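You operate a simulated robot arm through the tools that you are given. There is no shell and no other tool. Be economical: measure what you need, move in short steps, check, and stop when the job is done.

Carry out the task below with a simulated robot arm. There is one attempt and no reset: what you move stays moved.

## Task
Put the pack from the tester in the box with its hour, lid it and switch the tester off.
Fine: load dial back to 10.

Only the result counts: the job must be done as asked and must still hold three seconds after the hand-in. Knocking over, shifting, dropping, spilling or breaking anything else fails it. Lids that push on must go on centred and level and be pressed home; caps that screw on are set level and turned clockwise until they are tight.

## Robot
A 6-joint arm with a two-finger parallel gripper, fixed in place. Base frame: the origin is at the foot of the arm, x ahead of it, y to its left, z up. Lengths are in cm, angles in rad, forces in N, time in s.
It reaches about 54.7 cm from its shoulder. Its first joint turns from -1.257 to 1.257 rad. Payload 0.65 kg.
The TCP is the grasp point between the finger pads, 2.5 cm short of the fingertips. In the tool frame z runs along the fingers and y along their closing line. The gripper opens to 7.6 cm. The fingers are 1.8 cm wide and 1 cm thick; the gripper's body (3.6 by 7.8 cm) begins 4.5 cm behind the TCP.
Orientation is that of the tool frame in the base frame, as a unit quaternion [w, x, y, z]. With the fingers straight down and closing along the base's y, the tool's x points along the base's -x, its y along +y and its z along -z.

## Interface
- The arm moves only by the tool play_rows. Its argument "steps" is a list of rows, each an object (a shift or turn left out is 0, a gripper value left out holds the last) with "linear": the shift along the tool's x, y, z in cm, a list of three; "delta_rot": the turn, a rotation vector about the tool's x, y, z in rad, a list of three; "gripper": the finger opening in cm, from 0 to 7.6. In form: [{"linear": [dx, dy, dz], "delta_rot": [rx, ry, rz], "gripper": gripper}, ...]. A call has 1 to 10 rows; each row shifts and turns the commanded pose from where the row before left it, along the tool's axes as they then stand. A row lasts 0.2 s, in which the tool goes at most 5 cm and 0.15 rad; a call with a longer step from one row to the next is refused whole, and so is a gripper value outside its range. A pose out of reach is approached as far as the arm can. The call stops where the force on the tool passes 40 N (or 10 N more than at its start, if that is more) or the arm is blocked; 0.2 s more then pass. Each finger travels about 10.8 cm/s and halts on what it meets, pressing with about 41 N; the grip force reading is that of the motor and also rises with nothing between the fingers. The clock runs only during rows and for 0.2 s after the last one: add rows that do not move to give the fingers time. The reply holds the time, the measured pose of the TCP, the force on the tool along the base axes, the opening and the grip force, in the units named above and with some noise.
- Cameras (640 x 400 px; columns grow to the right, rows downward): "scene" is fixed at [6.4, 28.12, 40.33]; the picture's right is [-0.66, -0.75, 0.00], its down [-0.44, 0.39, -0.81] and it looks along [0.61, -0.54, -0.59] (base axes); focal length 214 px, centre (320, 200). "wrist" rides on the gripper at [5.8, 1.1, -8.1] in the tool frame; the picture's right is [-0.18, 0.98, 0.00], its down [-0.75, -0.14, -0.64] and it looks along [-0.63, -0.12, 0.77] (tool axes); focal length 243 px, centre (320, 200).
- capture(camera): a new picture of that camera. The clock stands still meanwhile.
- point_at(camera, pixels): for up to 12 pixels [column, row] of the newest picture of that camera ("zoom" is the newest enlarged one), the place [x, y, z] in the base frame of the surface seen there, good to about 0.3 cm. The clock stands still meanwhile.
- inspect(camera, box): a new picture of the part [left, top, right, bottom] of that camera's present view, enlarged. The clock stands still meanwhile.
- sign_off(): hands the job in; it is judged then, once.

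Keep the steps short. Do not move on a guess: measure, check each grasp and each placing, and mend mistakes. In all there are 80 turns and 54 pictures (those below and enlarged ones count). Leave the gripper open and the arm clear of the work at the hand-in unless told otherwise, and finish with a single line.

The tools are called after "Call:" by a JSON object that holds its "fn" and its "kwargs". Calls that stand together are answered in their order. play_rows: Moves the arm, as the interface text tells. Its arguments: {"type":"object","properties":{"steps":{"type":"array"}},"required":["steps"]} The other tools are called the same way: capture (camera) takes a picture; point_at (camera, pixels) gives the place of the surface under pixels of a picture; inspect (camera, box) takes an enlarged picture of a part of a camera's view; sign_off () hands the job in.

At the start:

```text
clock: 0.0
ee_pos: [24.87, 6.04, 32.62]
tool_rot: [-0.001, 0.0, 1.0, 0.002]
contact_force: [-0.1, -0.2, -0.5]
gripper_width: 7.58
grip_force: 0.1
```

scene: 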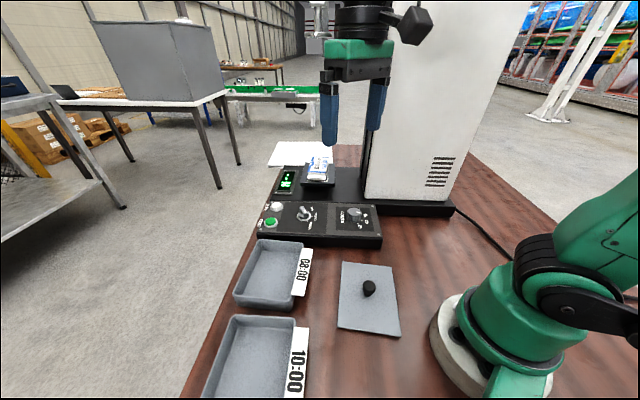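
wrist: 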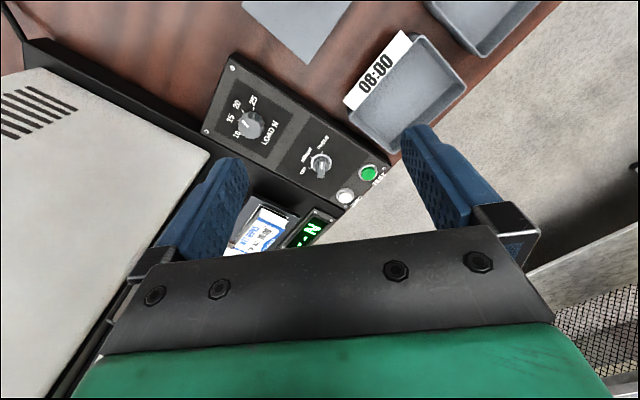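

I see a tester with a panel, a pack in a holder, two boxes (08:00, 10:00), and a lid with a black knob. I'll look closer at each first.

Call:
{"fn": "inspect", "kwargs": {"camera": "scene", "box": [240, 140, 400, 260]}}

Call:
{"fn": "inspect", "kwargs": {"camera": "wrist", "box": [200, 50, 400, 260]}}

Call:
{"fn": "inspect", "kwargs": {"camera": "scene", "box": [190, 230, 420, 400]}}

```text
3.33 times, centred on (320, 200) of scene
```

zoom: 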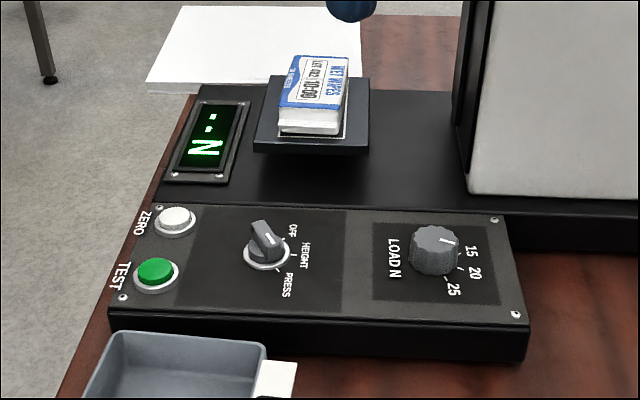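

```text
1.90 times, centred on (300, 155) of wrist
```

zoom: 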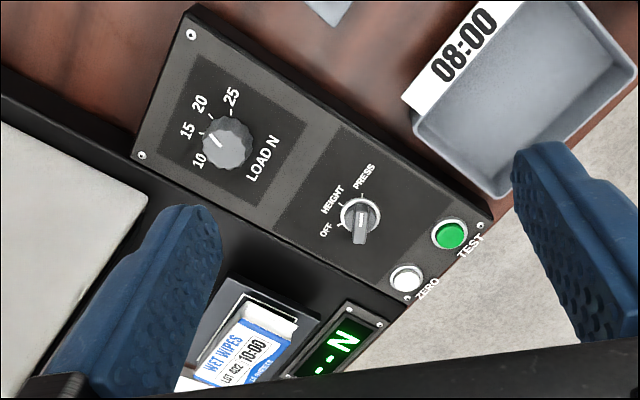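

```text
2.35 times, centred on (305, 315) of scene
```

zoom: 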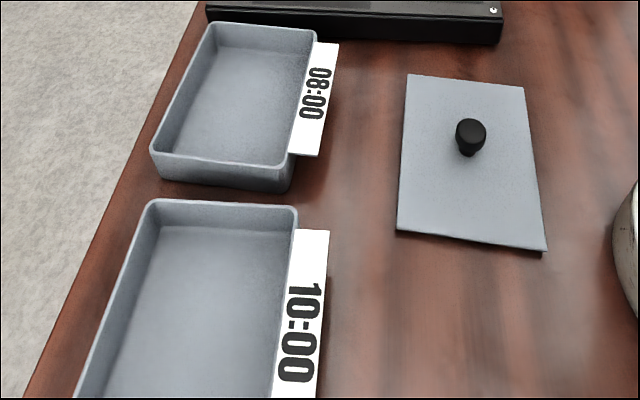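

The pack reads LOT 402, 10:00, so it goes in the box marked 10:00, with the one lid at the right. Now I'll measure: pack, boxes, lid, knobs.

Call:
{"fn": "point_at", "kwargs": {"camera": "zoom", "pixels": [[470, 132], [408, 76], [523, 88], [545, 248], [398, 230], [152, 203], [294, 210], [200, 300], [80, 395], [310, 235], [400, 330], [180, 300]]}}

Call:
{"fn": "point_at", "kwargs": {"camera": "scene", "pixels": [[317, 168], [310, 165], [325, 178], [305, 184], [332, 186], [306, 214], [349, 214], [270, 208], [382, 237], [259, 232], [278, 206], [420, 300]]}}

Call:
{"fn": "point_at", "kwargs": {"camera": "wrist", "pixels": [[250, 125], [320, 163], [271, 240], [268, 205], [290, 213], [240, 245], [285, 235], [228, 60], [206, 130], [385, 165], [344, 196], [370, 173]]}}

Call:
{"fn": "inspect", "kwargs": {"camera": "wrist", "box": [220, 85, 350, 185]}}

```text
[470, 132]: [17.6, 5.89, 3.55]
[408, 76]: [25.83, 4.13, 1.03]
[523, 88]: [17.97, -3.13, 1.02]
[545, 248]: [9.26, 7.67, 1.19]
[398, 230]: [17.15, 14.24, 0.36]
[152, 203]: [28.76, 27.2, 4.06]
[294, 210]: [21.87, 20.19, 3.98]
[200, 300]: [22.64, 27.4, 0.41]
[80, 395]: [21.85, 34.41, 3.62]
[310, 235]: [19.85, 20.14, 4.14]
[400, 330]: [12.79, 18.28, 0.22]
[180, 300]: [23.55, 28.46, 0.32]
```

```text
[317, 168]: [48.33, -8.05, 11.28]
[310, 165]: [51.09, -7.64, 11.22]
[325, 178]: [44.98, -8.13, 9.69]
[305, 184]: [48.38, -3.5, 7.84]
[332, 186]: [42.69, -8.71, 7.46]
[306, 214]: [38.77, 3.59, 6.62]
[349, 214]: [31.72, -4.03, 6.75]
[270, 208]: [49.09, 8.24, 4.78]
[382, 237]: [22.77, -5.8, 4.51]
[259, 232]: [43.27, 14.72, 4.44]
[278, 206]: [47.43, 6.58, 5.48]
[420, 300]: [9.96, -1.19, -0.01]
```

```text
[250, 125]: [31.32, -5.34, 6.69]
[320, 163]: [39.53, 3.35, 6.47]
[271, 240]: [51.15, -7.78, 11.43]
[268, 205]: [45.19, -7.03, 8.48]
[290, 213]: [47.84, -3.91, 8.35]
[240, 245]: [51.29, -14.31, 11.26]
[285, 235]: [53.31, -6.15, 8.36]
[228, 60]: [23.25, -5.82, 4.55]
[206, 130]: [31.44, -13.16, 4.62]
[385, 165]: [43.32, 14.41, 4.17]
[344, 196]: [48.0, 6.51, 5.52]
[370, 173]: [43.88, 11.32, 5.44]
```

```text
4.00 times, centred on (285, 135) of wrist
```

zoom: 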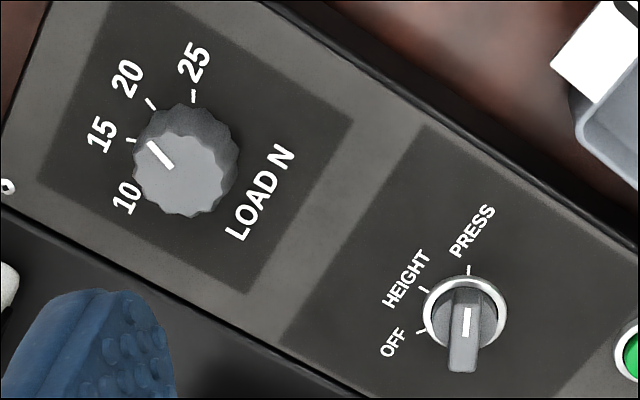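

The table top measures z≈0. The selector seems to be at PRESS, and the dial mark is between 15 and 20. I'll check the tester column for clearance and move closer to the dials for a better reading.

Call:
{"fn": "point_at", "kwargs": {"camera": "scene", "pixels": [[372, 150], [366, 190], [400, 100], [450, 204], [364, 60], [322, 20], [318, 5], [345, 155], [500, 50], [290, 155]]}}

Call:
{"fn": "play_rows", "kwargs": {"steps": [{"linear": [1.25, -2.2, 3.15]}, {"linear": [1.25, -2.2, 3.15]}, {"linear": [1.25, -2.2, 3.15]}, {"linear": [1.25, -2.2, 3.15]}, {"linear": [0, 0, 0]}]}}

Call:
{"fn": "capture", "kwargs": {"camera": "wrist"}}

Call:
{"fn": "capture", "kwargs": {"camera": "scene"}}

```text
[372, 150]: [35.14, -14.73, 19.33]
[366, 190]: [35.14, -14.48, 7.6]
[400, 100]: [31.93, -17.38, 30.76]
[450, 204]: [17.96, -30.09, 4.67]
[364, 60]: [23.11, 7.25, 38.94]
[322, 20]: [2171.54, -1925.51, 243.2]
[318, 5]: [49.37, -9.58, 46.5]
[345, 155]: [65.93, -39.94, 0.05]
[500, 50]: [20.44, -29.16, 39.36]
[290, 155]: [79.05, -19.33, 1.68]
```

```text
clock: 1.2
ee_pos: [19.83, -2.65, 19.83]
tool_rot: [0.0, -0.001, 1.0, 0.001]
contact_force: [-0.1, 0.6, -0.8]
gripper_width: 7.6
grip_force: 0.0
```

```text
47 pictures are left
```

wrist: 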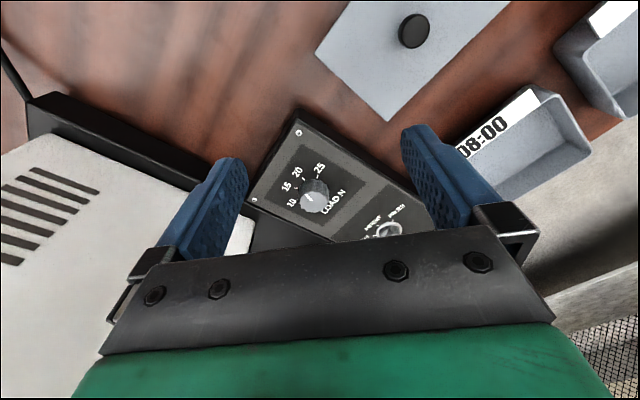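

```text
46 pictures are left
```

scene: 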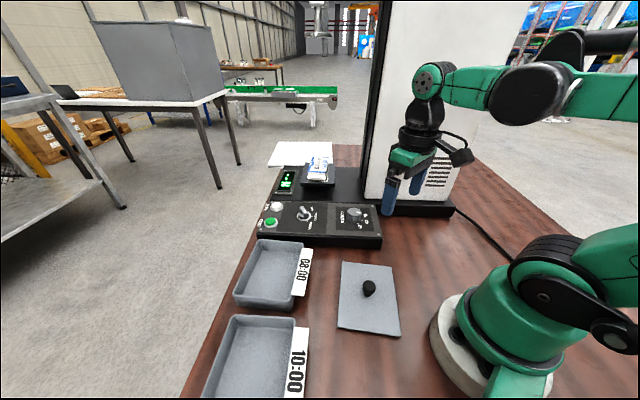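

The dial is at about (315,195). The two knobs and the pack need magnified views before I measure.

Call:
{"fn": "inspect", "kwargs": {"camera": "wrist", "box": [260, 140, 380, 240]}}

Call:
{"fn": "inspect", "kwargs": {"camera": "scene", "box": [255, 135, 375, 215]}}

Call:
{"fn": "point_at", "kwargs": {"camera": "zoom", "pixels": [[281, 118], [361, 128], [373, 186], [378, 125], [282, 195], [355, 192], [273, 185], [360, 210], [410, 250], [390, 158], [350, 150], [310, 140]]}}

```text
4.00 times, centred on (320, 190) of wrist
```

zoom: 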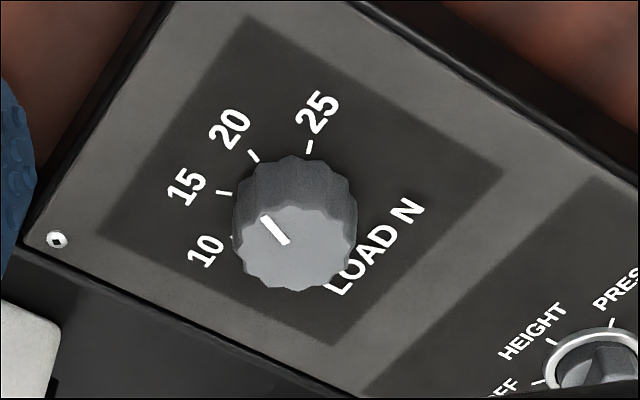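

```text
5.00 times, centred on (315, 175) of scene
```

zoom: 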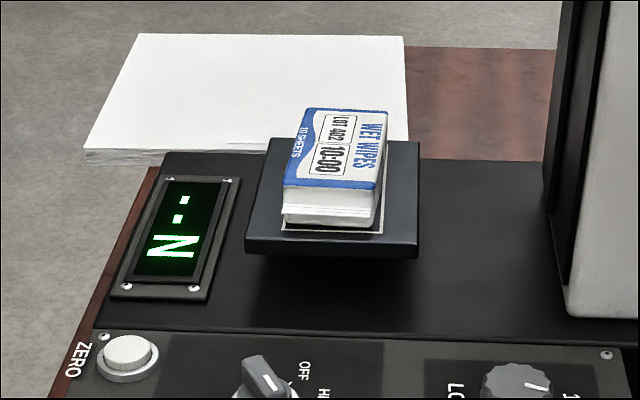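

```text
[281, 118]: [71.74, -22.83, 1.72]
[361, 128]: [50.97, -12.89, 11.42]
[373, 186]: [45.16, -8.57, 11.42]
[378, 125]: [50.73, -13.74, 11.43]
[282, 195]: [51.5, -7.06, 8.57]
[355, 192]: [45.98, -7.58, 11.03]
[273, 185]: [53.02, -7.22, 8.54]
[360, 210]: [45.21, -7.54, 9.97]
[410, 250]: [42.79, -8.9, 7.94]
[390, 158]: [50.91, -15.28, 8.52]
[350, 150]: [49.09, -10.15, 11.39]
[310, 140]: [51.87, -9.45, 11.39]
```

Now the pack top corners, cradle corners and column in the latest zoom (scene).

Call:
{"fn": "point_at", "kwargs": {"camera": "zoom", "pixels": [[286, 182], [310, 111], [385, 113], [374, 184], [288, 218], [374, 222], [250, 240], [412, 240], [270, 142], [415, 146], [332, 150], [573, 305]]}}

Call:
{"fn": "point_at", "kwargs": {"camera": "wrist", "pixels": [[309, 195], [304, 207], [315, 200], [323, 180], [337, 178], [315, 188], [337, 146], [413, 30], [390, 228], [381, 214], [397, 225]]}}

```text
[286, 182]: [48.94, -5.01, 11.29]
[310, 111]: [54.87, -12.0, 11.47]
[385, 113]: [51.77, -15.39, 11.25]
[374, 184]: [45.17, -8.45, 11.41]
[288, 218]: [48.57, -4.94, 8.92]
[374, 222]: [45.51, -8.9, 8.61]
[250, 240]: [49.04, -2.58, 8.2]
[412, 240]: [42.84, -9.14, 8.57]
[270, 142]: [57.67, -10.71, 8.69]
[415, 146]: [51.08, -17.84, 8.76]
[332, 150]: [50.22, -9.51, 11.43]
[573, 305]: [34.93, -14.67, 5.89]
```

```text
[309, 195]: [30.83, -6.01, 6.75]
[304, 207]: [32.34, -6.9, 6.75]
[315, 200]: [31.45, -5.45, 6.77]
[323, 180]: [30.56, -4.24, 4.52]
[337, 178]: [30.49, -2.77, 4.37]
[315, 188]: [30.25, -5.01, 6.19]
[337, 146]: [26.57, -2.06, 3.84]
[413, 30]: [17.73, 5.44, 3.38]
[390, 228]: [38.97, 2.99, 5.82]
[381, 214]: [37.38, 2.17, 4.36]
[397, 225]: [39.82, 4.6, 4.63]
```

Pack is about 5.1 × 9.4 × 2.9 cm, yawed 45° like the tester. Now the dial ticks and mark (wrist pixels derived from the zoom), and how high the arm's wrist stands.

Call:
{"fn": "point_at", "kwargs": {"camera": "wrist", "pixels": [[317.2, 177], [303.3, 179], [296, 188.3], [298, 199.5], [306, 194.5], [311.7, 200.7], [314, 202], [302, 208], [326, 198]]}}

Call:
{"fn": "point_at", "kwargs": {"camera": "scene", "pixels": [[428, 85], [440, 64], [530, 95], [424, 125], [410, 155], [318, 5]]}}

Call:
{"fn": "play_rows", "kwargs": {"steps": [{"linear": [-3, 2.5, 0]}, {"linear": [-3, 2.5, 0]}, {"linear": [0, 2, 0]}]}}

Call:
{"fn": "inspect", "kwargs": {"camera": "wrist", "box": [240, 120, 400, 220]}}

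```text
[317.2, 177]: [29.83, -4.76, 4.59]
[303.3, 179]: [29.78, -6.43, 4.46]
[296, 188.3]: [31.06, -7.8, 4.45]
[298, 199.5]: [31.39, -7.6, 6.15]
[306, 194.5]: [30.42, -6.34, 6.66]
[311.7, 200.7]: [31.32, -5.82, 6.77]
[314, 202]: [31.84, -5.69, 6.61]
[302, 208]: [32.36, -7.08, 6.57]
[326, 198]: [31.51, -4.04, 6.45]
```

```text
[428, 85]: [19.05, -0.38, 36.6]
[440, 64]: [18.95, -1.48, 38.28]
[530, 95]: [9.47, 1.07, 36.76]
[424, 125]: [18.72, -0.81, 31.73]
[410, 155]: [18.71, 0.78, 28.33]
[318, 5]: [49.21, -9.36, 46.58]
```

```text
clock: 2.0
ee_pos: [25.92, 4.31, 19.87]
tool_rot: [0.001, 0.0, 1.0, 0.0]
contact_force: [-0.3, -0.2, 0.0]
gripper_width: 7.6
grip_force: 0.1
```

```text
4.00 times, centred on (320, 170) of wrist
```

zoom: 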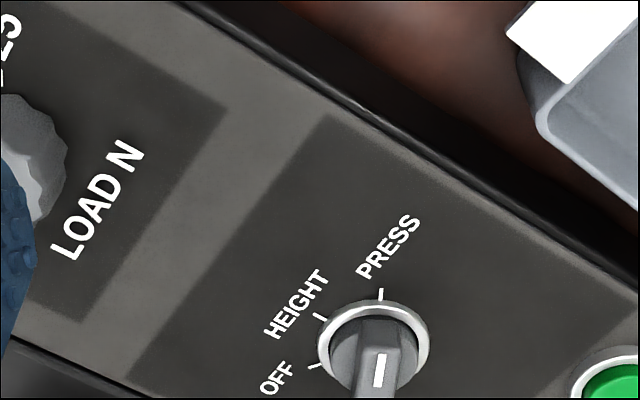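

Dial: ticks at about 150°, 200°, 250°, 300° (25, 20, 15, 10), mark at ~205°, so it stands at 20 and must turn ~100° counter-clockwise. I'll move a little so the selector is fully seen.

Call:
{"fn": "play_rows", "kwargs": {"steps": [{"linear": [-3, 0, -1]}, {"linear": [0, 0, 0]}]}}

Call:
{"fn": "capture", "kwargs": {"camera": "wrist"}}

Call:
{"fn": "inspect", "kwargs": {"camera": "wrist", "box": [280, 130, 380, 210]}}

```text
clock: 2.6
ee_pos: [28.89, 4.19, 20.87]
tool_rot: [-0.001, 0.0, 1.0, 0.0]
contact_force: [0.6, 1.0, -0.7]
gripper_width: 7.61
grip_force: 0.1
```

```text
42 pictures are left
```

wrist: 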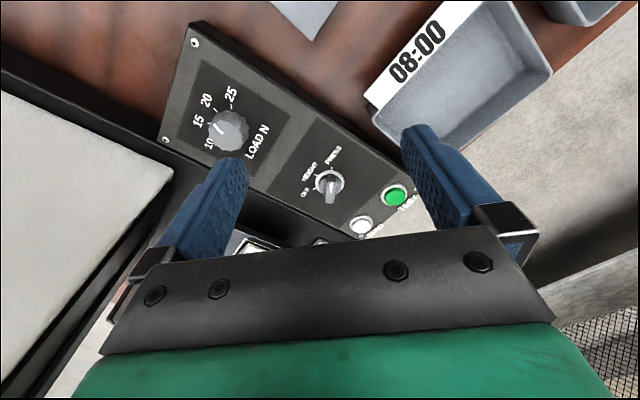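

```text
5.00 times, centred on (330, 170) of wrist
```

zoom: 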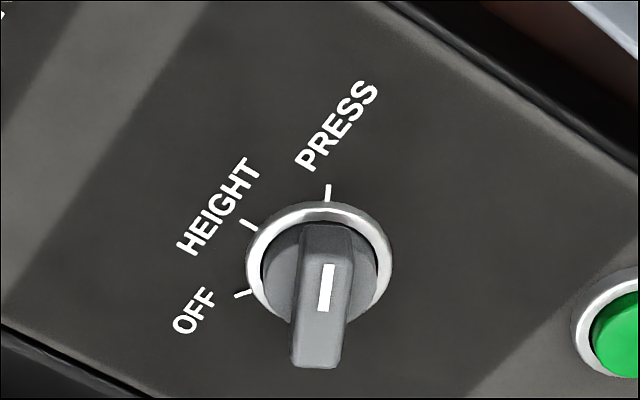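

Call:
{"fn": "point_at", "kwargs": {"camera": "zoom", "pixels": [[328, 190], [248, 224], [243, 293], [327, 267], [323, 308], [328, 235], [315, 345], [315, 362], [302, 340], [332, 340], [252, 255], [387, 255]]}}

Call:
{"fn": "inspect", "kwargs": {"camera": "scene", "box": [280, 190, 370, 246]}}

Call:
{"fn": "point_at", "kwargs": {"camera": "wrist", "pixels": [[228, 134], [231, 122], [219, 108], [208, 118], [211, 129], [211, 140]]}}

```text
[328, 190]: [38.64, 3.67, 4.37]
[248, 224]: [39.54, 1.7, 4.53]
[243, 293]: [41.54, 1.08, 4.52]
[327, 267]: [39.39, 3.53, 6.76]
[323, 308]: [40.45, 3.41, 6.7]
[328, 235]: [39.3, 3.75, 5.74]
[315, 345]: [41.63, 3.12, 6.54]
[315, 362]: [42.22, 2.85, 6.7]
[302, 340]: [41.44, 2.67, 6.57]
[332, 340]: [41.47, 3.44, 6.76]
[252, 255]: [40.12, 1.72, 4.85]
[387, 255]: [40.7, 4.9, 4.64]
```

```text
7.11 times, centred on (325, 218) of scene
```

zoom: 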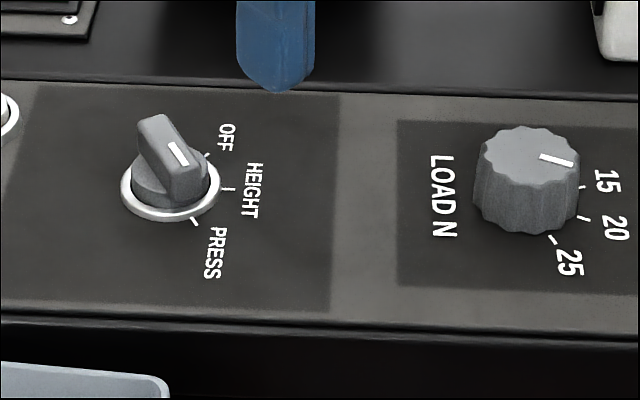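

```text
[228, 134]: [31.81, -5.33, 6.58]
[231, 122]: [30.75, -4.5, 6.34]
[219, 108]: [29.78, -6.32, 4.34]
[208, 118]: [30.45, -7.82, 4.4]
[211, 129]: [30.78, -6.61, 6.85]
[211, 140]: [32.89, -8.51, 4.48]
```

Selector: PRESS 165°, HEIGHT 225°, OFF 285°, centre ≈ (40.9, 3.2); it stands at PRESS. The pack goes first: turn the tool 45° to match and travel to above it at safe height.

Call:
{"fn": "play_rows", "kwargs": {"steps": [{"delta_rot": [0, 0, 0.15]}, {"delta_rot": [0, 0, 0.15]}, {"delta_rot": [0, 0, 0.15]}, {"delta_rot": [0, 0, 0.15]}, {"delta_rot": [0, 0, 0.15]}, {"delta_rot": [0, 0, 0.035]}, {"linear": [-4, 1, 0]}, {"linear": [-4, 1, 0]}, {"linear": [-4, 1, 0]}, {"linear": [-4, 1, 0]}]}}

Call:
{"fn": "play_rows", "kwargs": {"steps": [{"linear": [-4, 1.1, 0]}, {"linear": [-3, 0, 2]}, {"linear": [0, 0, 2]}, {"linear": [0, 0, 0]}]}}

Call:
{"fn": "capture", "kwargs": {"camera": "wrist"}}

Call:
{"fn": "capture", "kwargs": {"camera": "scene"}}

```text
clock: 4.8
ee_pos: [43.13, -4.14, 20.94]
tool_rot: [0.001, 0.381, 0.924, 0.001]
contact_force: [-0.1, -0.4, -0.2]
gripper_width: 7.59
grip_force: 0.1
```

```text
clock: 5.8
ee_pos: [46.44, -7.32, 16.89]
tool_rot: [0.001, 0.382, 0.924, 0.001]
contact_force: [0.4, 0.1, -0.4]
gripper_width: 7.61
grip_force: 0.1
out of reach, approached as far as the arm can: row 1, 2
```

```text
39 pictures are left
```

wrist: 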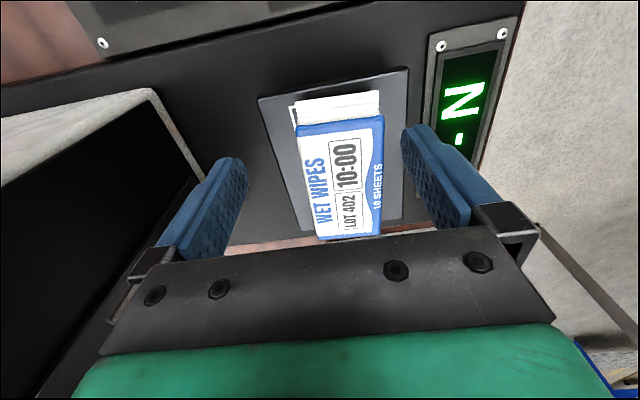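

```text
38 pictures are left
```

scene: 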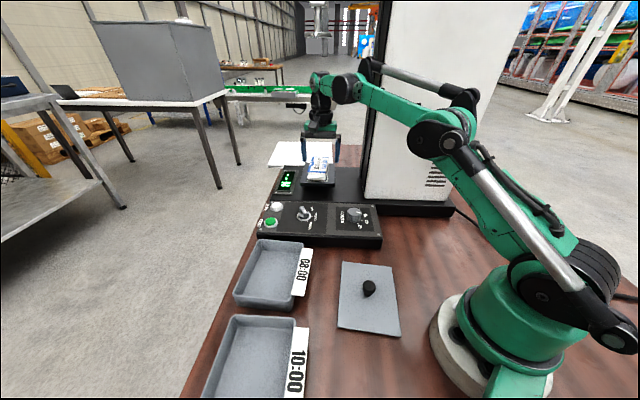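

Within reach so far; I'll measure the pack's outline from this close view for the exact grasp line.

Call:
{"fn": "point_at", "kwargs": {"camera": "wrist", "pixels": [[299, 127], [382, 117], [380, 200], [308, 190], [304, 160], [383, 160], [317, 233], [379, 232], [340, 170], [262, 99], [407, 70], [402, 200]]}}

Call:
{"fn": "inspect", "kwargs": {"camera": "wrist", "box": [240, 60, 440, 250]}}

```text
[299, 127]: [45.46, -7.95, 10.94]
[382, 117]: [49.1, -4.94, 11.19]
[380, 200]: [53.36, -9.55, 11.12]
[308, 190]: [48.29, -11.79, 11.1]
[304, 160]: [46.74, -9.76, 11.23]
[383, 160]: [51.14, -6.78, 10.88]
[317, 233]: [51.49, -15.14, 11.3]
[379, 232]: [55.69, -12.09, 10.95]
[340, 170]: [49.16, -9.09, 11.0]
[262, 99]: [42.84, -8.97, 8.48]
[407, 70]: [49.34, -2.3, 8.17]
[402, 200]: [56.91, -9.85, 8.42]
```

```text
2.11 times, centred on (340, 155) of wrist
```

zoom: 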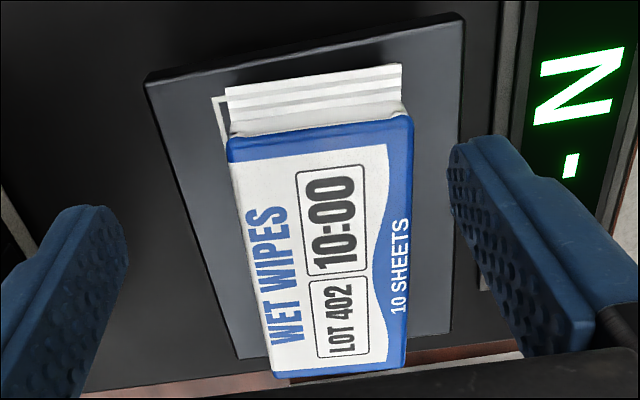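

The pack is turned about 4° from the tray; its midline at the grasp is u≈28.65. I'll trim the yaw, centre over it and descend halfway.

Call:
{"fn": "play_rows", "kwargs": {"steps": [{"delta_rot": [0, 0, 0.07]}, {"linear": [0, 1.1, 0]}, {"linear": [0, 0, 2.5]}, {"linear": [-1.5, 0, 0]}, {"linear": [-1.2, 0.1, 0]}, {"linear": [0, 0, 0]}]}}

Call:
{"fn": "capture", "kwargs": {"camera": "wrist"}}

```text
clock: 7.2
ee_pos: [47.85, -8.48, 14.07]
tool_rot: [0.0, 0.414, 0.91, 0.001]
contact_force: [0.4, -0.1, -0.1]
gripper_width: 7.6
grip_force: 0.0
out of reach, approached as far as the arm can: row 4, 5
```

```text
36 pictures are left
```

wrist: 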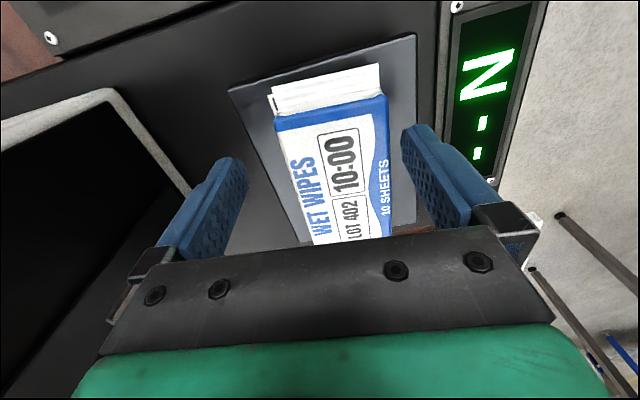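

The arm stopped at its reach limit, u≈27.84, i.e. 0.9 cm off the midline. Lower gives more reach: I'll shift sideways (slightly back), descend, then push forward.

Call:
{"fn": "play_rows", "kwargs": {"steps": [{"linear": [0.7, 0.9, 0]}, {"linear": [0, 0, 1.2]}, {"linear": [-0.8, 0, 0]}, {"linear": [0, 0, 0]}]}}

```text
clock: 8.2
ee_pos: [48.11, -7.85, 12.69]
tool_rot: [0.0, 0.415, 0.91, 0.001]
contact_force: [-0.1, -0.7, -1.0]
gripper_width: 7.6
grip_force: 0.0
out of reach, approached as far as the arm can: row 3
```

Call:
{"fn": "play_rows", "kwargs": {"steps": [{"linear": [0, 0.2, 0.8]}, {"linear": [0, 0, 0.5]}, {"linear": [-0.6, 0.1, 0]}, {"linear": [0, 0, 0]}]}}

Call:
{"fn": "capture", "kwargs": {"camera": "wrist"}}

```text
clock: 9.2
ee_pos: [48.53, -8.06, 11.35]
tool_rot: [0.0, 0.414, 0.91, 0.001]
contact_force: [0.2, -0.4, -1.0]
gripper_width: 7.62
grip_force: 0.0
```

```text
35 pictures are left
```

wrist: 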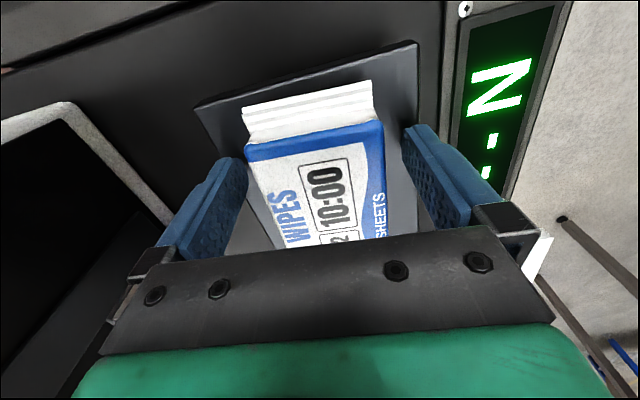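

Fingers straddle the pack (tips at columns ~235 and ~408, pack edges 247 and 383). A bit further forward, then close gradually.

Call:
{"fn": "play_rows", "kwargs": {"steps": [{"linear": [-0.7, 0, 0.1]}, {"gripper": 5.8}, {"gripper": 5.8}, {"gripper": 4.6}, {"gripper": 4.6}, {"gripper": 4.6}]}}

Call:
{"fn": "capture", "kwargs": {"camera": "wrist"}}

```text
clock: 10.6
ee_pos: [48.6, -8.43, 11.19]
tool_rot: [0.0, 0.414, 0.91, 0.0]
contact_force: [-0.2, -0.6, 0.3]
gripper_width: 5.55
grip_force: 41.2
out of reach, approached as far as the arm can: row 1
```

```text
34 pictures are left
```

wrist: 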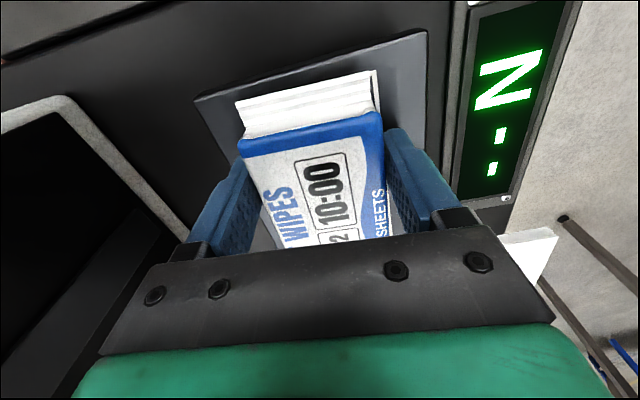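

Held at 5.55 cm, 41 N. Lift a little straight up and check the grip.

Call:
{"fn": "play_rows", "kwargs": {"steps": [{"linear": [0, 0, -1]}, {"linear": [0.5, 0, -2]}, {"linear": [1, 0, -1]}, {"linear": [0, 0, 0]}]}}

Call:
{"fn": "capture", "kwargs": {"camera": "wrist"}}

Call:
{"fn": "inspect", "kwargs": {"camera": "scene", "box": [255, 115, 375, 215]}}

```text
clock: 11.6
ee_pos: [47.2, -7.34, 15.11]
tool_rot: [0.0, 0.415, 0.91, 0.001]
contact_force: [0.0, 0.5, -0.4]
gripper_width: 5.52
grip_force: 41.0
out of reach, approached as far as the arm can: row 2
```

```text
33 pictures are left
```

wrist: 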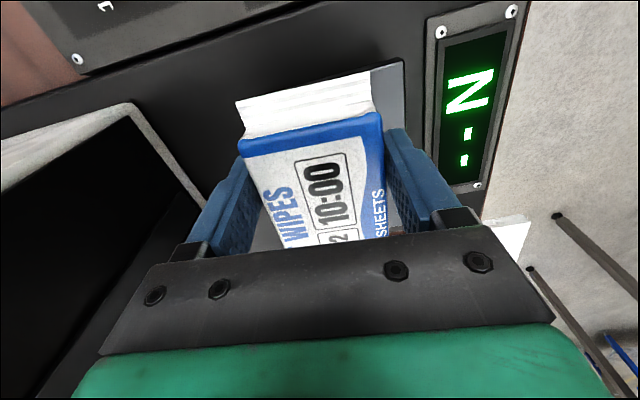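

```text
4.00 times, centred on (315, 165) of scene
```

zoom: 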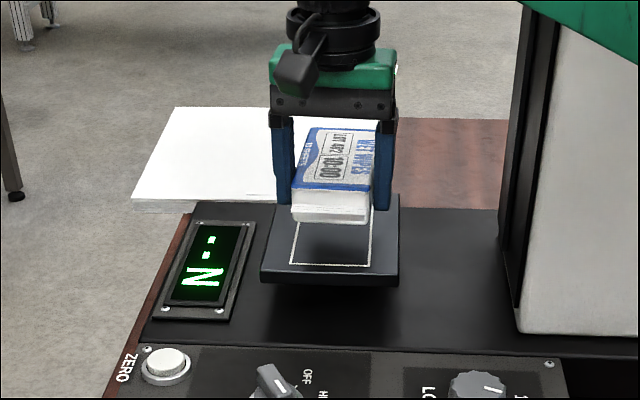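

Pack is level and secure. Now carry it at height to above the 10:00 box.

Call:
{"fn": "play_rows", "kwargs": {"steps": [{"linear": [2, 0, -2.5]}, {"linear": [4, 0.3, -2.5]}, {"linear": [4, 0.35, 0]}, {"linear": [4, 0.35, 0]}, {"linear": [4, 0.35, 0]}, {"linear": [4, 0.35, 0]}, {"linear": [4, 0.35, 0]}, {"linear": [4, 0.35, 0]}, {"linear": [4, 0.35, 0]}, {"linear": [4, 0.35, 0]}]}}

Call:
{"fn": "play_rows", "kwargs": {"steps": [{"linear": [3.5, 0.3, 0]}, {"linear": [3.5, 0.2, 0]}, {"linear": [0, 0, 0]}]}}

Call:
{"fn": "capture", "kwargs": {"camera": "wrist"}}

Call:
{"fn": "capture", "kwargs": {"camera": "scene"}}

```text
clock: 13.8
ee_pos: [24.8, 23.37, 20.03]
tool_rot: [0.0, 0.415, 0.91, 0.001]
contact_force: [-0.2, -0.3, -1.3]
gripper_width: 5.53
grip_force: 40.9
```

```text
clock: 14.6
ee_pos: [20.38, 28.9, 20.16]
tool_rot: [0.001, 0.414, 0.91, 0.0]
contact_force: [-0.3, 0.8, -0.4]
gripper_width: 5.54
grip_force: 41.4
```

```text
31 pictures are left
```

wrist: 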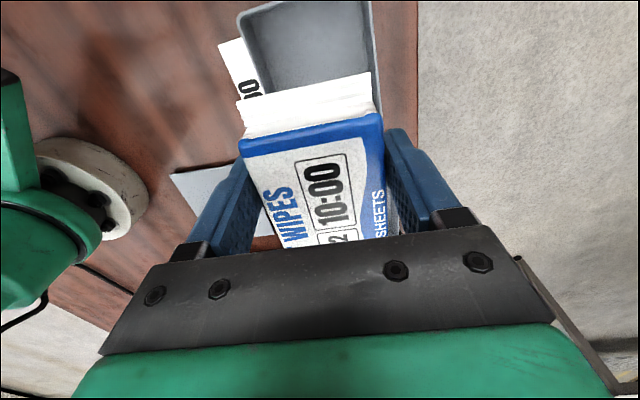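

```text
30 pictures are left
```

scene: 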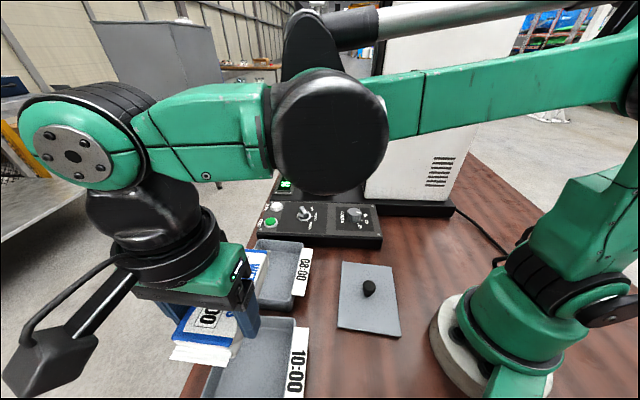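

Box is at the top of the wrist picture, columns 237–375. Measuring its visible edges, plus the scene view of its rim.

Call:
{"fn": "point_at", "kwargs": {"camera": "wrist", "pixels": [[239, 15], [370, 5], [250, 50], [258, 90], [374, 50], [378, 90], [310, 60], [310, 30], [262, 20], [300, 3], [240, 60], [225, 45]]}}

Call:
{"fn": "point_at", "kwargs": {"camera": "scene", "pixels": [[262, 318], [294, 319], [292, 350], [286, 390], [270, 360], [240, 395], [215, 395], [296, 332], [305, 332], [300, 395]]}}

```text
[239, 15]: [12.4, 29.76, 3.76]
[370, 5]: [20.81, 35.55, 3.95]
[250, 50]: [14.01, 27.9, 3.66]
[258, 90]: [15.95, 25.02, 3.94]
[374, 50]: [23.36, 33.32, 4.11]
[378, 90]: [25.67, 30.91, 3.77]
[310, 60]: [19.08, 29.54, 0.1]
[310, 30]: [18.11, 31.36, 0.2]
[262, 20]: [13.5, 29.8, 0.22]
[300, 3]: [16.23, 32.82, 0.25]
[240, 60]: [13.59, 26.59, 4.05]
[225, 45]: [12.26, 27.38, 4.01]
```

```text
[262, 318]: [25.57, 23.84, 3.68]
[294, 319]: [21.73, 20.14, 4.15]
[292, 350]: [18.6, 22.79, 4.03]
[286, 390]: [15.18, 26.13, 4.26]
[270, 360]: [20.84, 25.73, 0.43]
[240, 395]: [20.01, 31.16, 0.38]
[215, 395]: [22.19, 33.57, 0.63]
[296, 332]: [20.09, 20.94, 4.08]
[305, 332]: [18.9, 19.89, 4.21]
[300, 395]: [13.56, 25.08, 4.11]
```

Box: outer u 29.4–40.0, v −12.5–1.1 → centre u≈34.7, v≈−5.7. I'll square the yaw, shift so the pack's centre is over it, and go down to just above the rim.

Call:
{"fn": "play_rows", "kwargs": {"steps": [{"delta_rot": [0, 0, -0.07]}, {"linear": [2.1, -0.1, 0]}, {"linear": [0, 0, 4]}, {"linear": [0, 0, 4]}, {"linear": [0, 0, 4]}, {"linear": [0, 0, 0]}]}}

Call:
{"fn": "capture", "kwargs": {"camera": "wrist"}}

Call:
{"fn": "capture", "kwargs": {"camera": "scene"}}

```text
clock: 16.0
ee_pos: [18.81, 30.43, 8.12]
tool_rot: [0.001, 0.382, 0.924, 0.001]
contact_force: [-0.3, 0.0, -0.5]
gripper_width: 5.53
grip_force: 41.3
```

```text
29 pictures are left
```

wrist: 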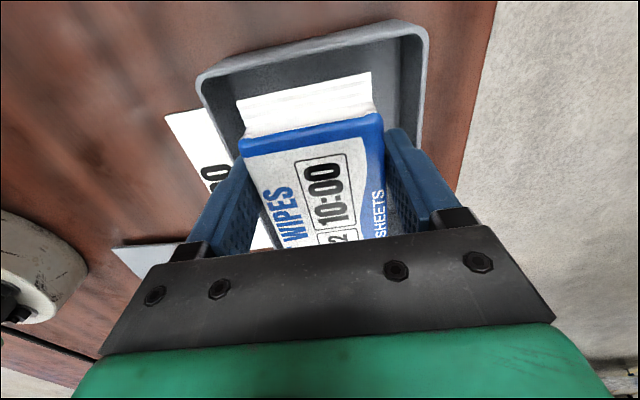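

```text
28 pictures are left
```

scene: 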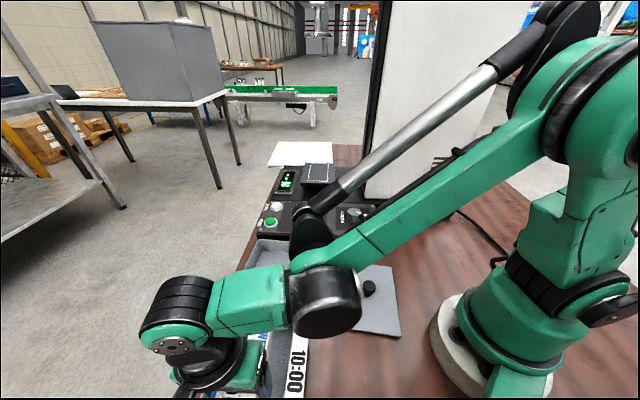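

The near rim of the box shows clear room around the pack. I'll check the rim's corners and the height of the arm's lowest link near (325,315) before lowering further.

Call:
{"fn": "point_at", "kwargs": {"camera": "wrist", "pixels": [[202, 80], [424, 33], [420, 110], [238, 150], [240, 108], [370, 80], [240, 135], [380, 118], [310, 60]]}}

Call:
{"fn": "point_at", "kwargs": {"camera": "scene", "pixels": [[325, 310], [325, 330], [340, 320], [260, 320], [265, 345], [310, 240]]}}

```text
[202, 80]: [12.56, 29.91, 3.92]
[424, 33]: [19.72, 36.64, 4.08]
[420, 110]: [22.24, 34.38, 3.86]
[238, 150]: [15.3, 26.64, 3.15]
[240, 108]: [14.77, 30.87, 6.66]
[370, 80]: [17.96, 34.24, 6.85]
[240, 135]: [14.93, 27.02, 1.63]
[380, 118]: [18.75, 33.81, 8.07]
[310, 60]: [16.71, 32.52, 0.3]
```

```text
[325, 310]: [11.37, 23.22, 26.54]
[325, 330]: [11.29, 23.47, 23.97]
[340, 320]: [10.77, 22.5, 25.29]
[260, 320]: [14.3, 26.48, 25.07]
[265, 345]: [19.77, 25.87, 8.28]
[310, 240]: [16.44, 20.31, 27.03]
```

The pack's near end is at v≈−11.4, close to the rim at −12.2; I shift 0.9 cm forward to centre it, then lower into the box.

Call:
{"fn": "play_rows", "kwargs": {"steps": [{"linear": [-0.9, 0.15, 0]}, {"linear": [0, 0, 2]}, {"linear": [0, 0, 1.5]}, {"linear": [0, 0, 0.9]}, {"linear": [0, 0, 0]}]}}

Call:
{"fn": "capture", "kwargs": {"camera": "wrist"}}

```text
clock: 17.2
ee_pos: [19.65, 29.88, 3.8]
tool_rot: [0.0, 0.382, 0.924, 0.002]
contact_force: [-0.7, 0.3, -1.0]
gripper_width: 5.51
grip_force: 40.8
```

```text
27 pictures are left
```

wrist: 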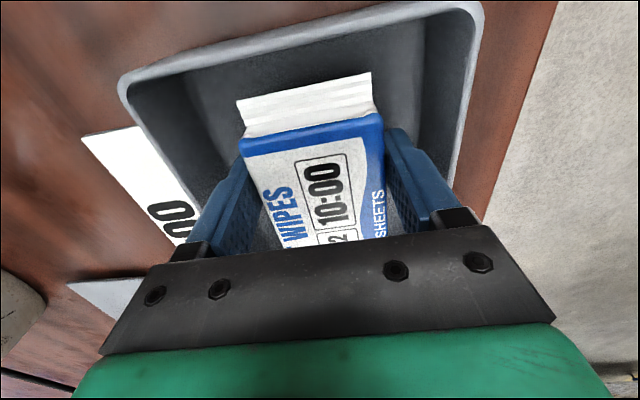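

The pack is inside the walls with room on all sides. Lower in tiny steps to contact, then open gently.

Call:
{"fn": "play_rows", "kwargs": {"steps": [{"linear": [0, 0, 0.3]}, {"linear": [0, 0, 0.2]}, {"linear": [0, 0, 0.15]}, {"linear": [0, 0, 0]}]}}

```text
clock: 18.2
ee_pos: [19.66, 29.73, 3.05]
tool_rot: [0.001, 0.382, 0.924, 0.002]
contact_force: [-0.8, -0.1, 0.3]
gripper_width: 5.55
grip_force: 41.3
```

Call:
{"fn": "play_rows", "kwargs": {"steps": [{"linear": [0, 0, 0.12]}, {"linear": [0, 0, 0]}, {"gripper": 6.6}, {"gripper": 6.6}, {"gripper": 6.6}]}}

Call:
{"fn": "capture", "kwargs": {"camera": "wrist"}}

```text
clock: 19.4
ee_pos: [19.68, 29.74, 3.11]
tool_rot: [0.0, 0.382, 0.924, 0.001]
contact_force: [0.0, 0.6, -0.1]
gripper_width: 6.6
grip_force: 0.1
```

```text
26 pictures are left
```

wrist: 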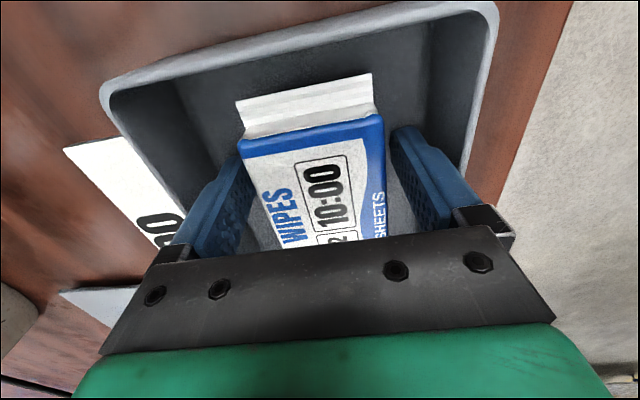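

Released without movement; both fingers are clear. Straight up, and look.

Call:
{"fn": "play_rows", "kwargs": {"steps": [{"linear": [0, 0, -2]}, {"linear": [0, 0, -4]}, {"linear": [0, 0, -4]}, {"linear": [0, 0, -4]}, {"linear": [0, 0, -3], "gripper": 7.4}, {"linear": [0, 0, 0]}]}}

Call:
{"fn": "capture", "kwargs": {"camera": "wrist"}}

```text
clock: 20.8
ee_pos: [19.53, 29.91, 19.83]
tool_rot: [0.0, 0.383, 0.924, 0.001]
contact_force: [-0.1, -0.6, 0.1]
gripper_width: 7.39
grip_force: 0.1
```

```text
25 pictures are left
```

wrist: 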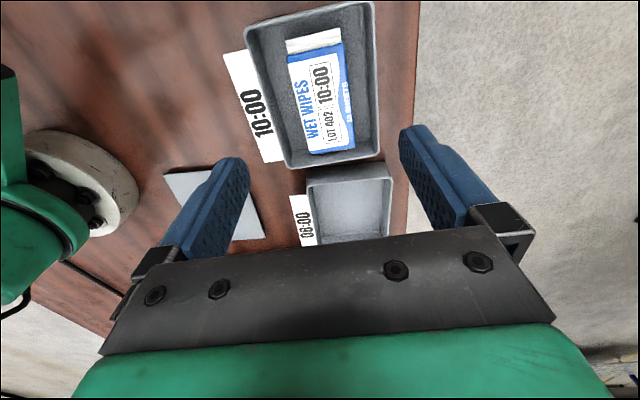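

The pack lies flat inside the 10:00 box. I'll measure the rim corners and sides precisely for the lid.

Call:
{"fn": "point_at", "kwargs": {"camera": "wrist", "pixels": [[246, 28], [371, 4], [379, 150], [288, 166], [262, 90], [376, 80], [330, 160], [310, 14], [252, 55], [378, 120], [318, 75], [296, 45]]}}

Call:
{"fn": "inspect", "kwargs": {"camera": "wrist", "box": [220, 0, 400, 180]}}

```text
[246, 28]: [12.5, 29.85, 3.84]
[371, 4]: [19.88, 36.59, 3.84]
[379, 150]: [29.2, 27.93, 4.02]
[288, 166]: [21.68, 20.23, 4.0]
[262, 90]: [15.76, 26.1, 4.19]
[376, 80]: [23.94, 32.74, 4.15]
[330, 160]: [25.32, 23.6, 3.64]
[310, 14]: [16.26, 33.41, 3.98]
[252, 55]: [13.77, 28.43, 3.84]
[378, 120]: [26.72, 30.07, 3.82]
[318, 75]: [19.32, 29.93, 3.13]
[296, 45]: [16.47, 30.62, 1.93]
```

```text
2.22 times, centred on (310, 90) of wrist
```

zoom: 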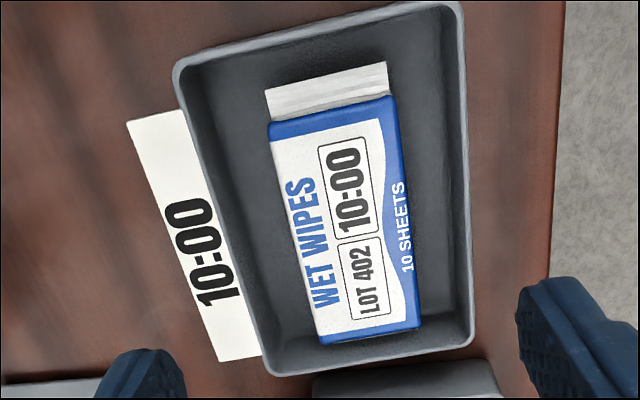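

Box centre at u≈34.9, v≈−5.5, square to the tester axes. Now travel to above the lid and look straight at it.

Call:
{"fn": "play_rows", "kwargs": {"steps": [{"linear": [-2.6, -3.05, 0]}, {"linear": [-2.6, -3.05, 0]}, {"linear": [-2.6, -3.05, 0]}, {"linear": [-2.6, -3.05, 0]}, {"linear": [-2.6, -3.05, 0]}, {"linear": [-2.6, -3.05, 0]}, {"linear": [0, 0, 0]}]}}

Call:
{"fn": "capture", "kwargs": {"camera": "wrist"}}

```text
clock: 22.4
ee_pos: [17.7, 6.05, 19.98]
tool_rot: [0.0, 0.381, 0.925, 0.001]
contact_force: [0.0, -0.4, 0.6]
gripper_width: 7.41
grip_force: 0.1
```

```text
23 pictures are left
```

wrist: 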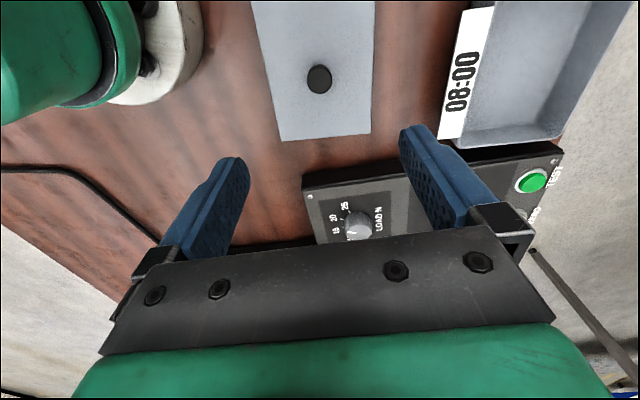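

Call:
{"fn": "point_at", "kwargs": {"camera": "wrist", "pixels": [[253, 8], [267, 70], [280, 138], [373, 8], [372, 70], [370, 132], [325, 136], [318, 75], [318, 66], [307, 78], [331, 78], [319, 92]]}}

Call:
{"fn": "inspect", "kwargs": {"camera": "wrist", "box": [230, 0, 400, 160]}}

```text
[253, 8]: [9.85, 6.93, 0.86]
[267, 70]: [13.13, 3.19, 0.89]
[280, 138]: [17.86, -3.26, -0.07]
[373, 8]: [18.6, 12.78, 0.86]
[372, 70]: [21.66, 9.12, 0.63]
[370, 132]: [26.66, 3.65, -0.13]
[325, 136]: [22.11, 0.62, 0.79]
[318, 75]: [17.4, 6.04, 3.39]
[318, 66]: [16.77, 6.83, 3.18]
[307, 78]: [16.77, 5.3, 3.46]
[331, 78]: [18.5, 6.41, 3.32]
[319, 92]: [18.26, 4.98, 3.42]
```

```text
2.50 times, centred on (315, 80) of wrist
```

zoom: 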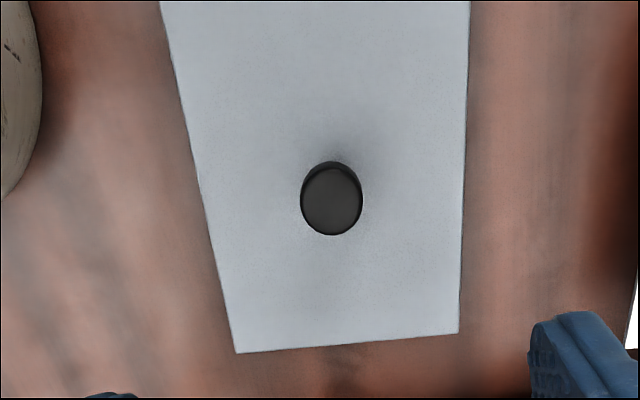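

By projection the lid is turned about −0.086 rad from the box's direction, and its knob is central at ≈(17.6, 5.9), top z 3.5, ~2 cm wide. I'll match yaw and descend over the knob.

Call:
{"fn": "play_rows", "kwargs": {"steps": [{"linear": [-0.1, -0.1, 0], "delta_rot": [0, 0, 0.086], "gripper": 5.0}, {"linear": [0, 0, 4]}, {"linear": [0, 0, 4]}, {"linear": [0, 0, 4]}, {"linear": [0, 0, 1.5]}, {"linear": [0, 0, 0]}]}}

Call:
{"fn": "capture", "kwargs": {"camera": "wrist"}}

Call:
{"fn": "capture", "kwargs": {"camera": "scene"}}

```text
clock: 23.8
ee_pos: [17.75, 5.84, 6.39]
tool_rot: [0.0, 0.421, 0.907, 0.0]
contact_force: [-1.2, -0.7, -0.2]
gripper_width: 4.99
grip_force: 0.1
```

```text
21 pictures are left
```

wrist: 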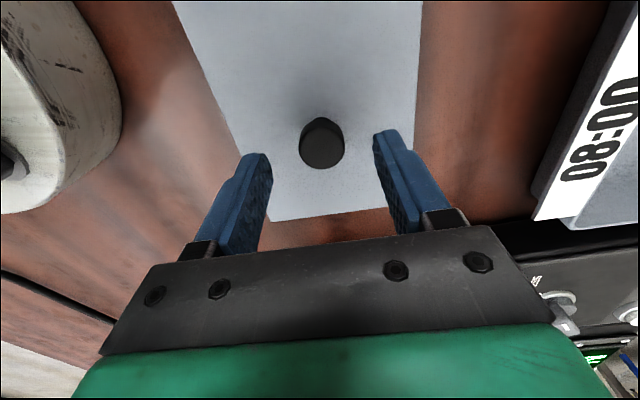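

```text
20 pictures are left
```

scene: 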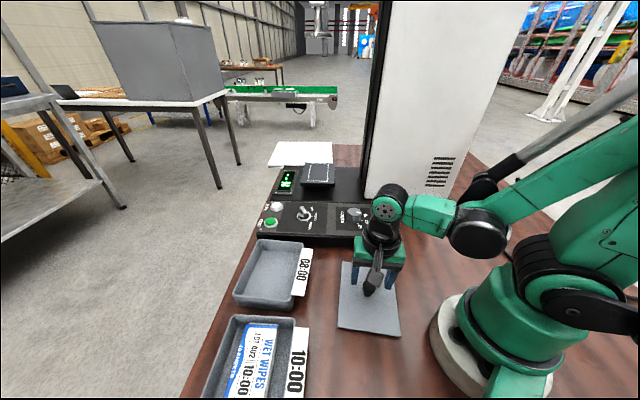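

Yaw matches the lid edges; knob is offset by ≈(0.12, 0.11) in the tool frame. Correct, go down to knob height and close.

Call:
{"fn": "play_rows", "kwargs": {"steps": [{"linear": [0.1, 0.1, 1.5]}, {"linear": [0, 0, 1.2]}, {"linear": [0, 0, 0]}, {"gripper": 2.5}, {"gripper": 1.2}, {"gripper": 1.2}, {"gripper": 1.2}]}}

Call:
{"fn": "capture", "kwargs": {"camera": "wrist"}}

```text
clock: 25.4
ee_pos: [17.69, 5.9, 3.85]
tool_rot: [0.0, 0.422, 0.907, 0.001]
contact_force: [-0.2, 0.0, -0.5]
gripper_width: 2.27
grip_force: 39.7
```

```text
19 pictures are left
```

wrist: 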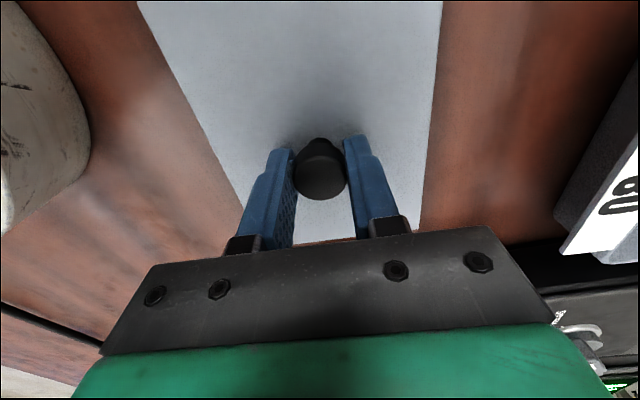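

Knob gripped centrally (2.27 cm, 40 N). Lift slightly and check the lid hangs level.

Call:
{"fn": "play_rows", "kwargs": {"steps": [{"linear": [0, 0, -1]}, {"linear": [0, 0, -3]}, {"linear": [0, 0, -4]}, {"linear": [0, 0, -4]}, {"linear": [0, 0, 0]}]}}

Call:
{"fn": "inspect", "kwargs": {"camera": "scene", "box": [300, 180, 460, 300]}}

```text
clock: 26.6
ee_pos: [17.71, 5.94, 15.72]
tool_rot: [0.0, 0.422, 0.907, 0.001]
contact_force: [-0.5, 0.2, -0.6]
gripper_width: 2.26
grip_force: 39.1
```

```text
3.33 times, centred on (380, 240) of scene
```

zoom: 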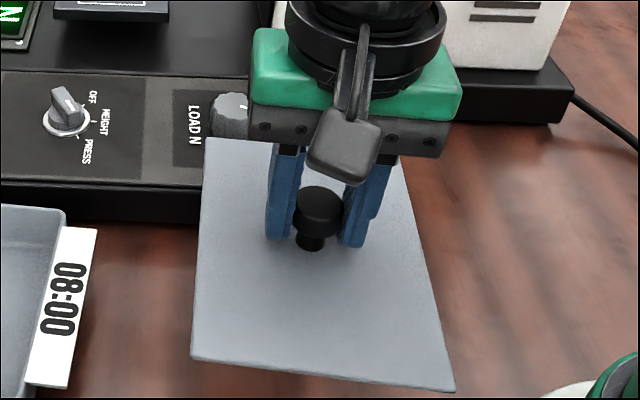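

Lid is held. Checking level via corner heights, then carrying it over the 10:00 box with the yaw squared to the box.

Call:
{"fn": "point_at", "kwargs": {"camera": "zoom", "pixels": [[212, 148], [398, 165], [200, 350], [445, 380], [250, 300], [380, 310]]}}

Call:
{"fn": "play_rows", "kwargs": {"steps": [{"delta_rot": [0, 0, -0.079]}, {"linear": [2.35, 2.99, 0]}, {"linear": [2.35, 2.99, 0]}, {"linear": [2.35, 2.99, 0]}, {"linear": [2.35, 2.99, 0]}, {"linear": [2.35, 2.99, 0]}, {"linear": [2.35, 2.99, 0]}, {"linear": [0, 0, 0]}]}}

Call:
{"fn": "capture", "kwargs": {"camera": "wrist"}}

```text
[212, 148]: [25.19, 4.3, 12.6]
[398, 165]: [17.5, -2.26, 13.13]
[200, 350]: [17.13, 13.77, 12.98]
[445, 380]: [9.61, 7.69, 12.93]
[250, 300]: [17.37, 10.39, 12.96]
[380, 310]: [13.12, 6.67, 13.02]
```

```text
clock: 28.4
ee_pos: [20.66, 28.4, 15.84]
tool_rot: [0.0, 0.387, 0.922, 0.001]
contact_force: [-0.4, 0.3, -0.6]
gripper_width: 2.26
grip_force: 39.3
```

```text
17 pictures are left
```

wrist: 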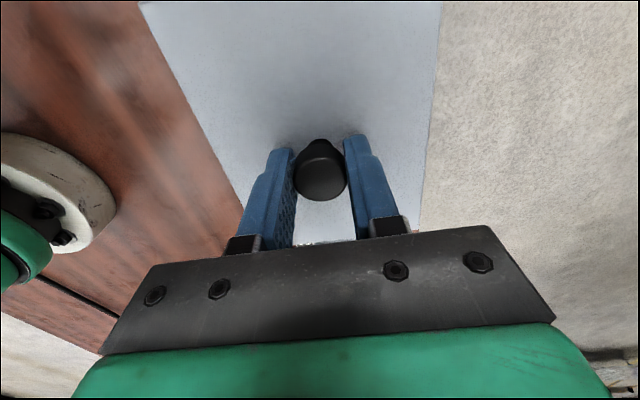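

Lid level (12.6–13.1 across). Small correction and descend until the lid is ~1 cm above the rim (TCP 9), then look from the side.

Call:
{"fn": "play_rows", "kwargs": {"steps": [{"linear": [0.18, 0.06, 3]}, {"linear": [0, 0, 3]}, {"linear": [0, 0, 0.6]}, {"linear": [0, 0, 0]}]}}

Call:
{"fn": "inspect", "kwargs": {"camera": "scene", "box": [180, 280, 340, 400]}}

Call:
{"fn": "capture", "kwargs": {"camera": "wrist"}}

```text
clock: 29.4
ee_pos: [20.49, 28.66, 9.21]
tool_rot: [0.0, 0.385, 0.923, 0.001]
contact_force: [-0.3, -0.1, 0.5]
gripper_width: 2.27
grip_force: 38.7
```

```text
3.33 times, centred on (260, 340) of scene
```

zoom: 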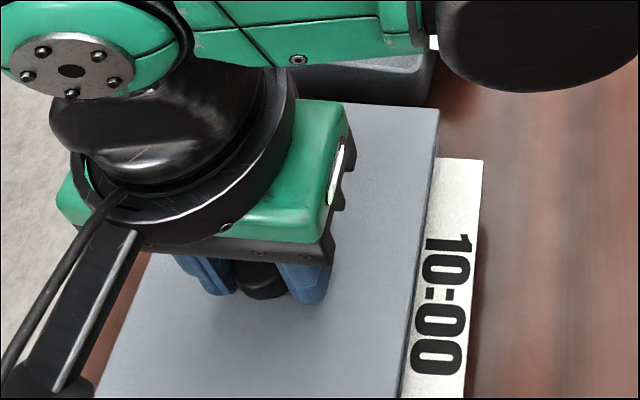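

```text
15 pictures are left
```

wrist: 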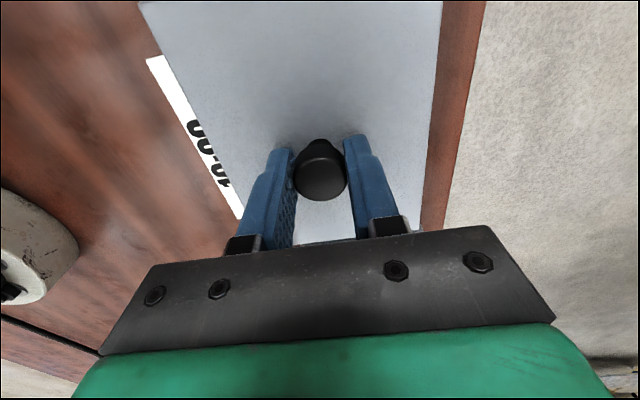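

Lid and box edges look parallel. I nudge 0.1 cm forward and lower in small steps until contact.

Call:
{"fn": "play_rows", "kwargs": {"steps": [{"linear": [-0.1, 0, 0.5]}, {"linear": [0, 0, 0.4]}, {"linear": [0, 0, 0.3]}, {"linear": [0, 0, 0]}]}}

Call:
{"fn": "inspect", "kwargs": {"camera": "scene", "box": [180, 280, 340, 400]}}

```text
clock: 30.4
ee_pos: [20.54, 28.48, 8.0]
tool_rot: [0.0, 0.385, 0.923, 0.0]
contact_force: [0.8, 0.0, 0.0]
gripper_width: 2.29
grip_force: 39.1
```

```text
3.33 times, centred on (260, 340) of scene
```

zoom: 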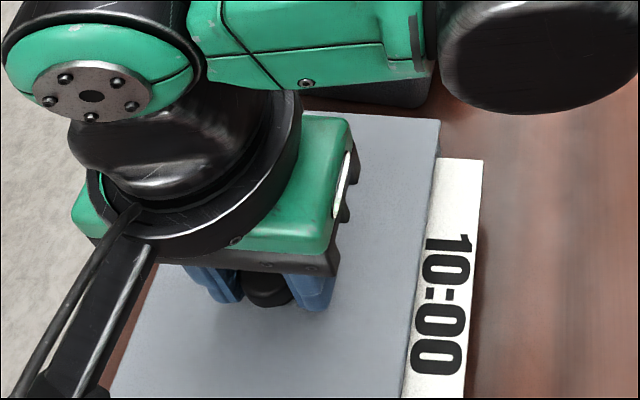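

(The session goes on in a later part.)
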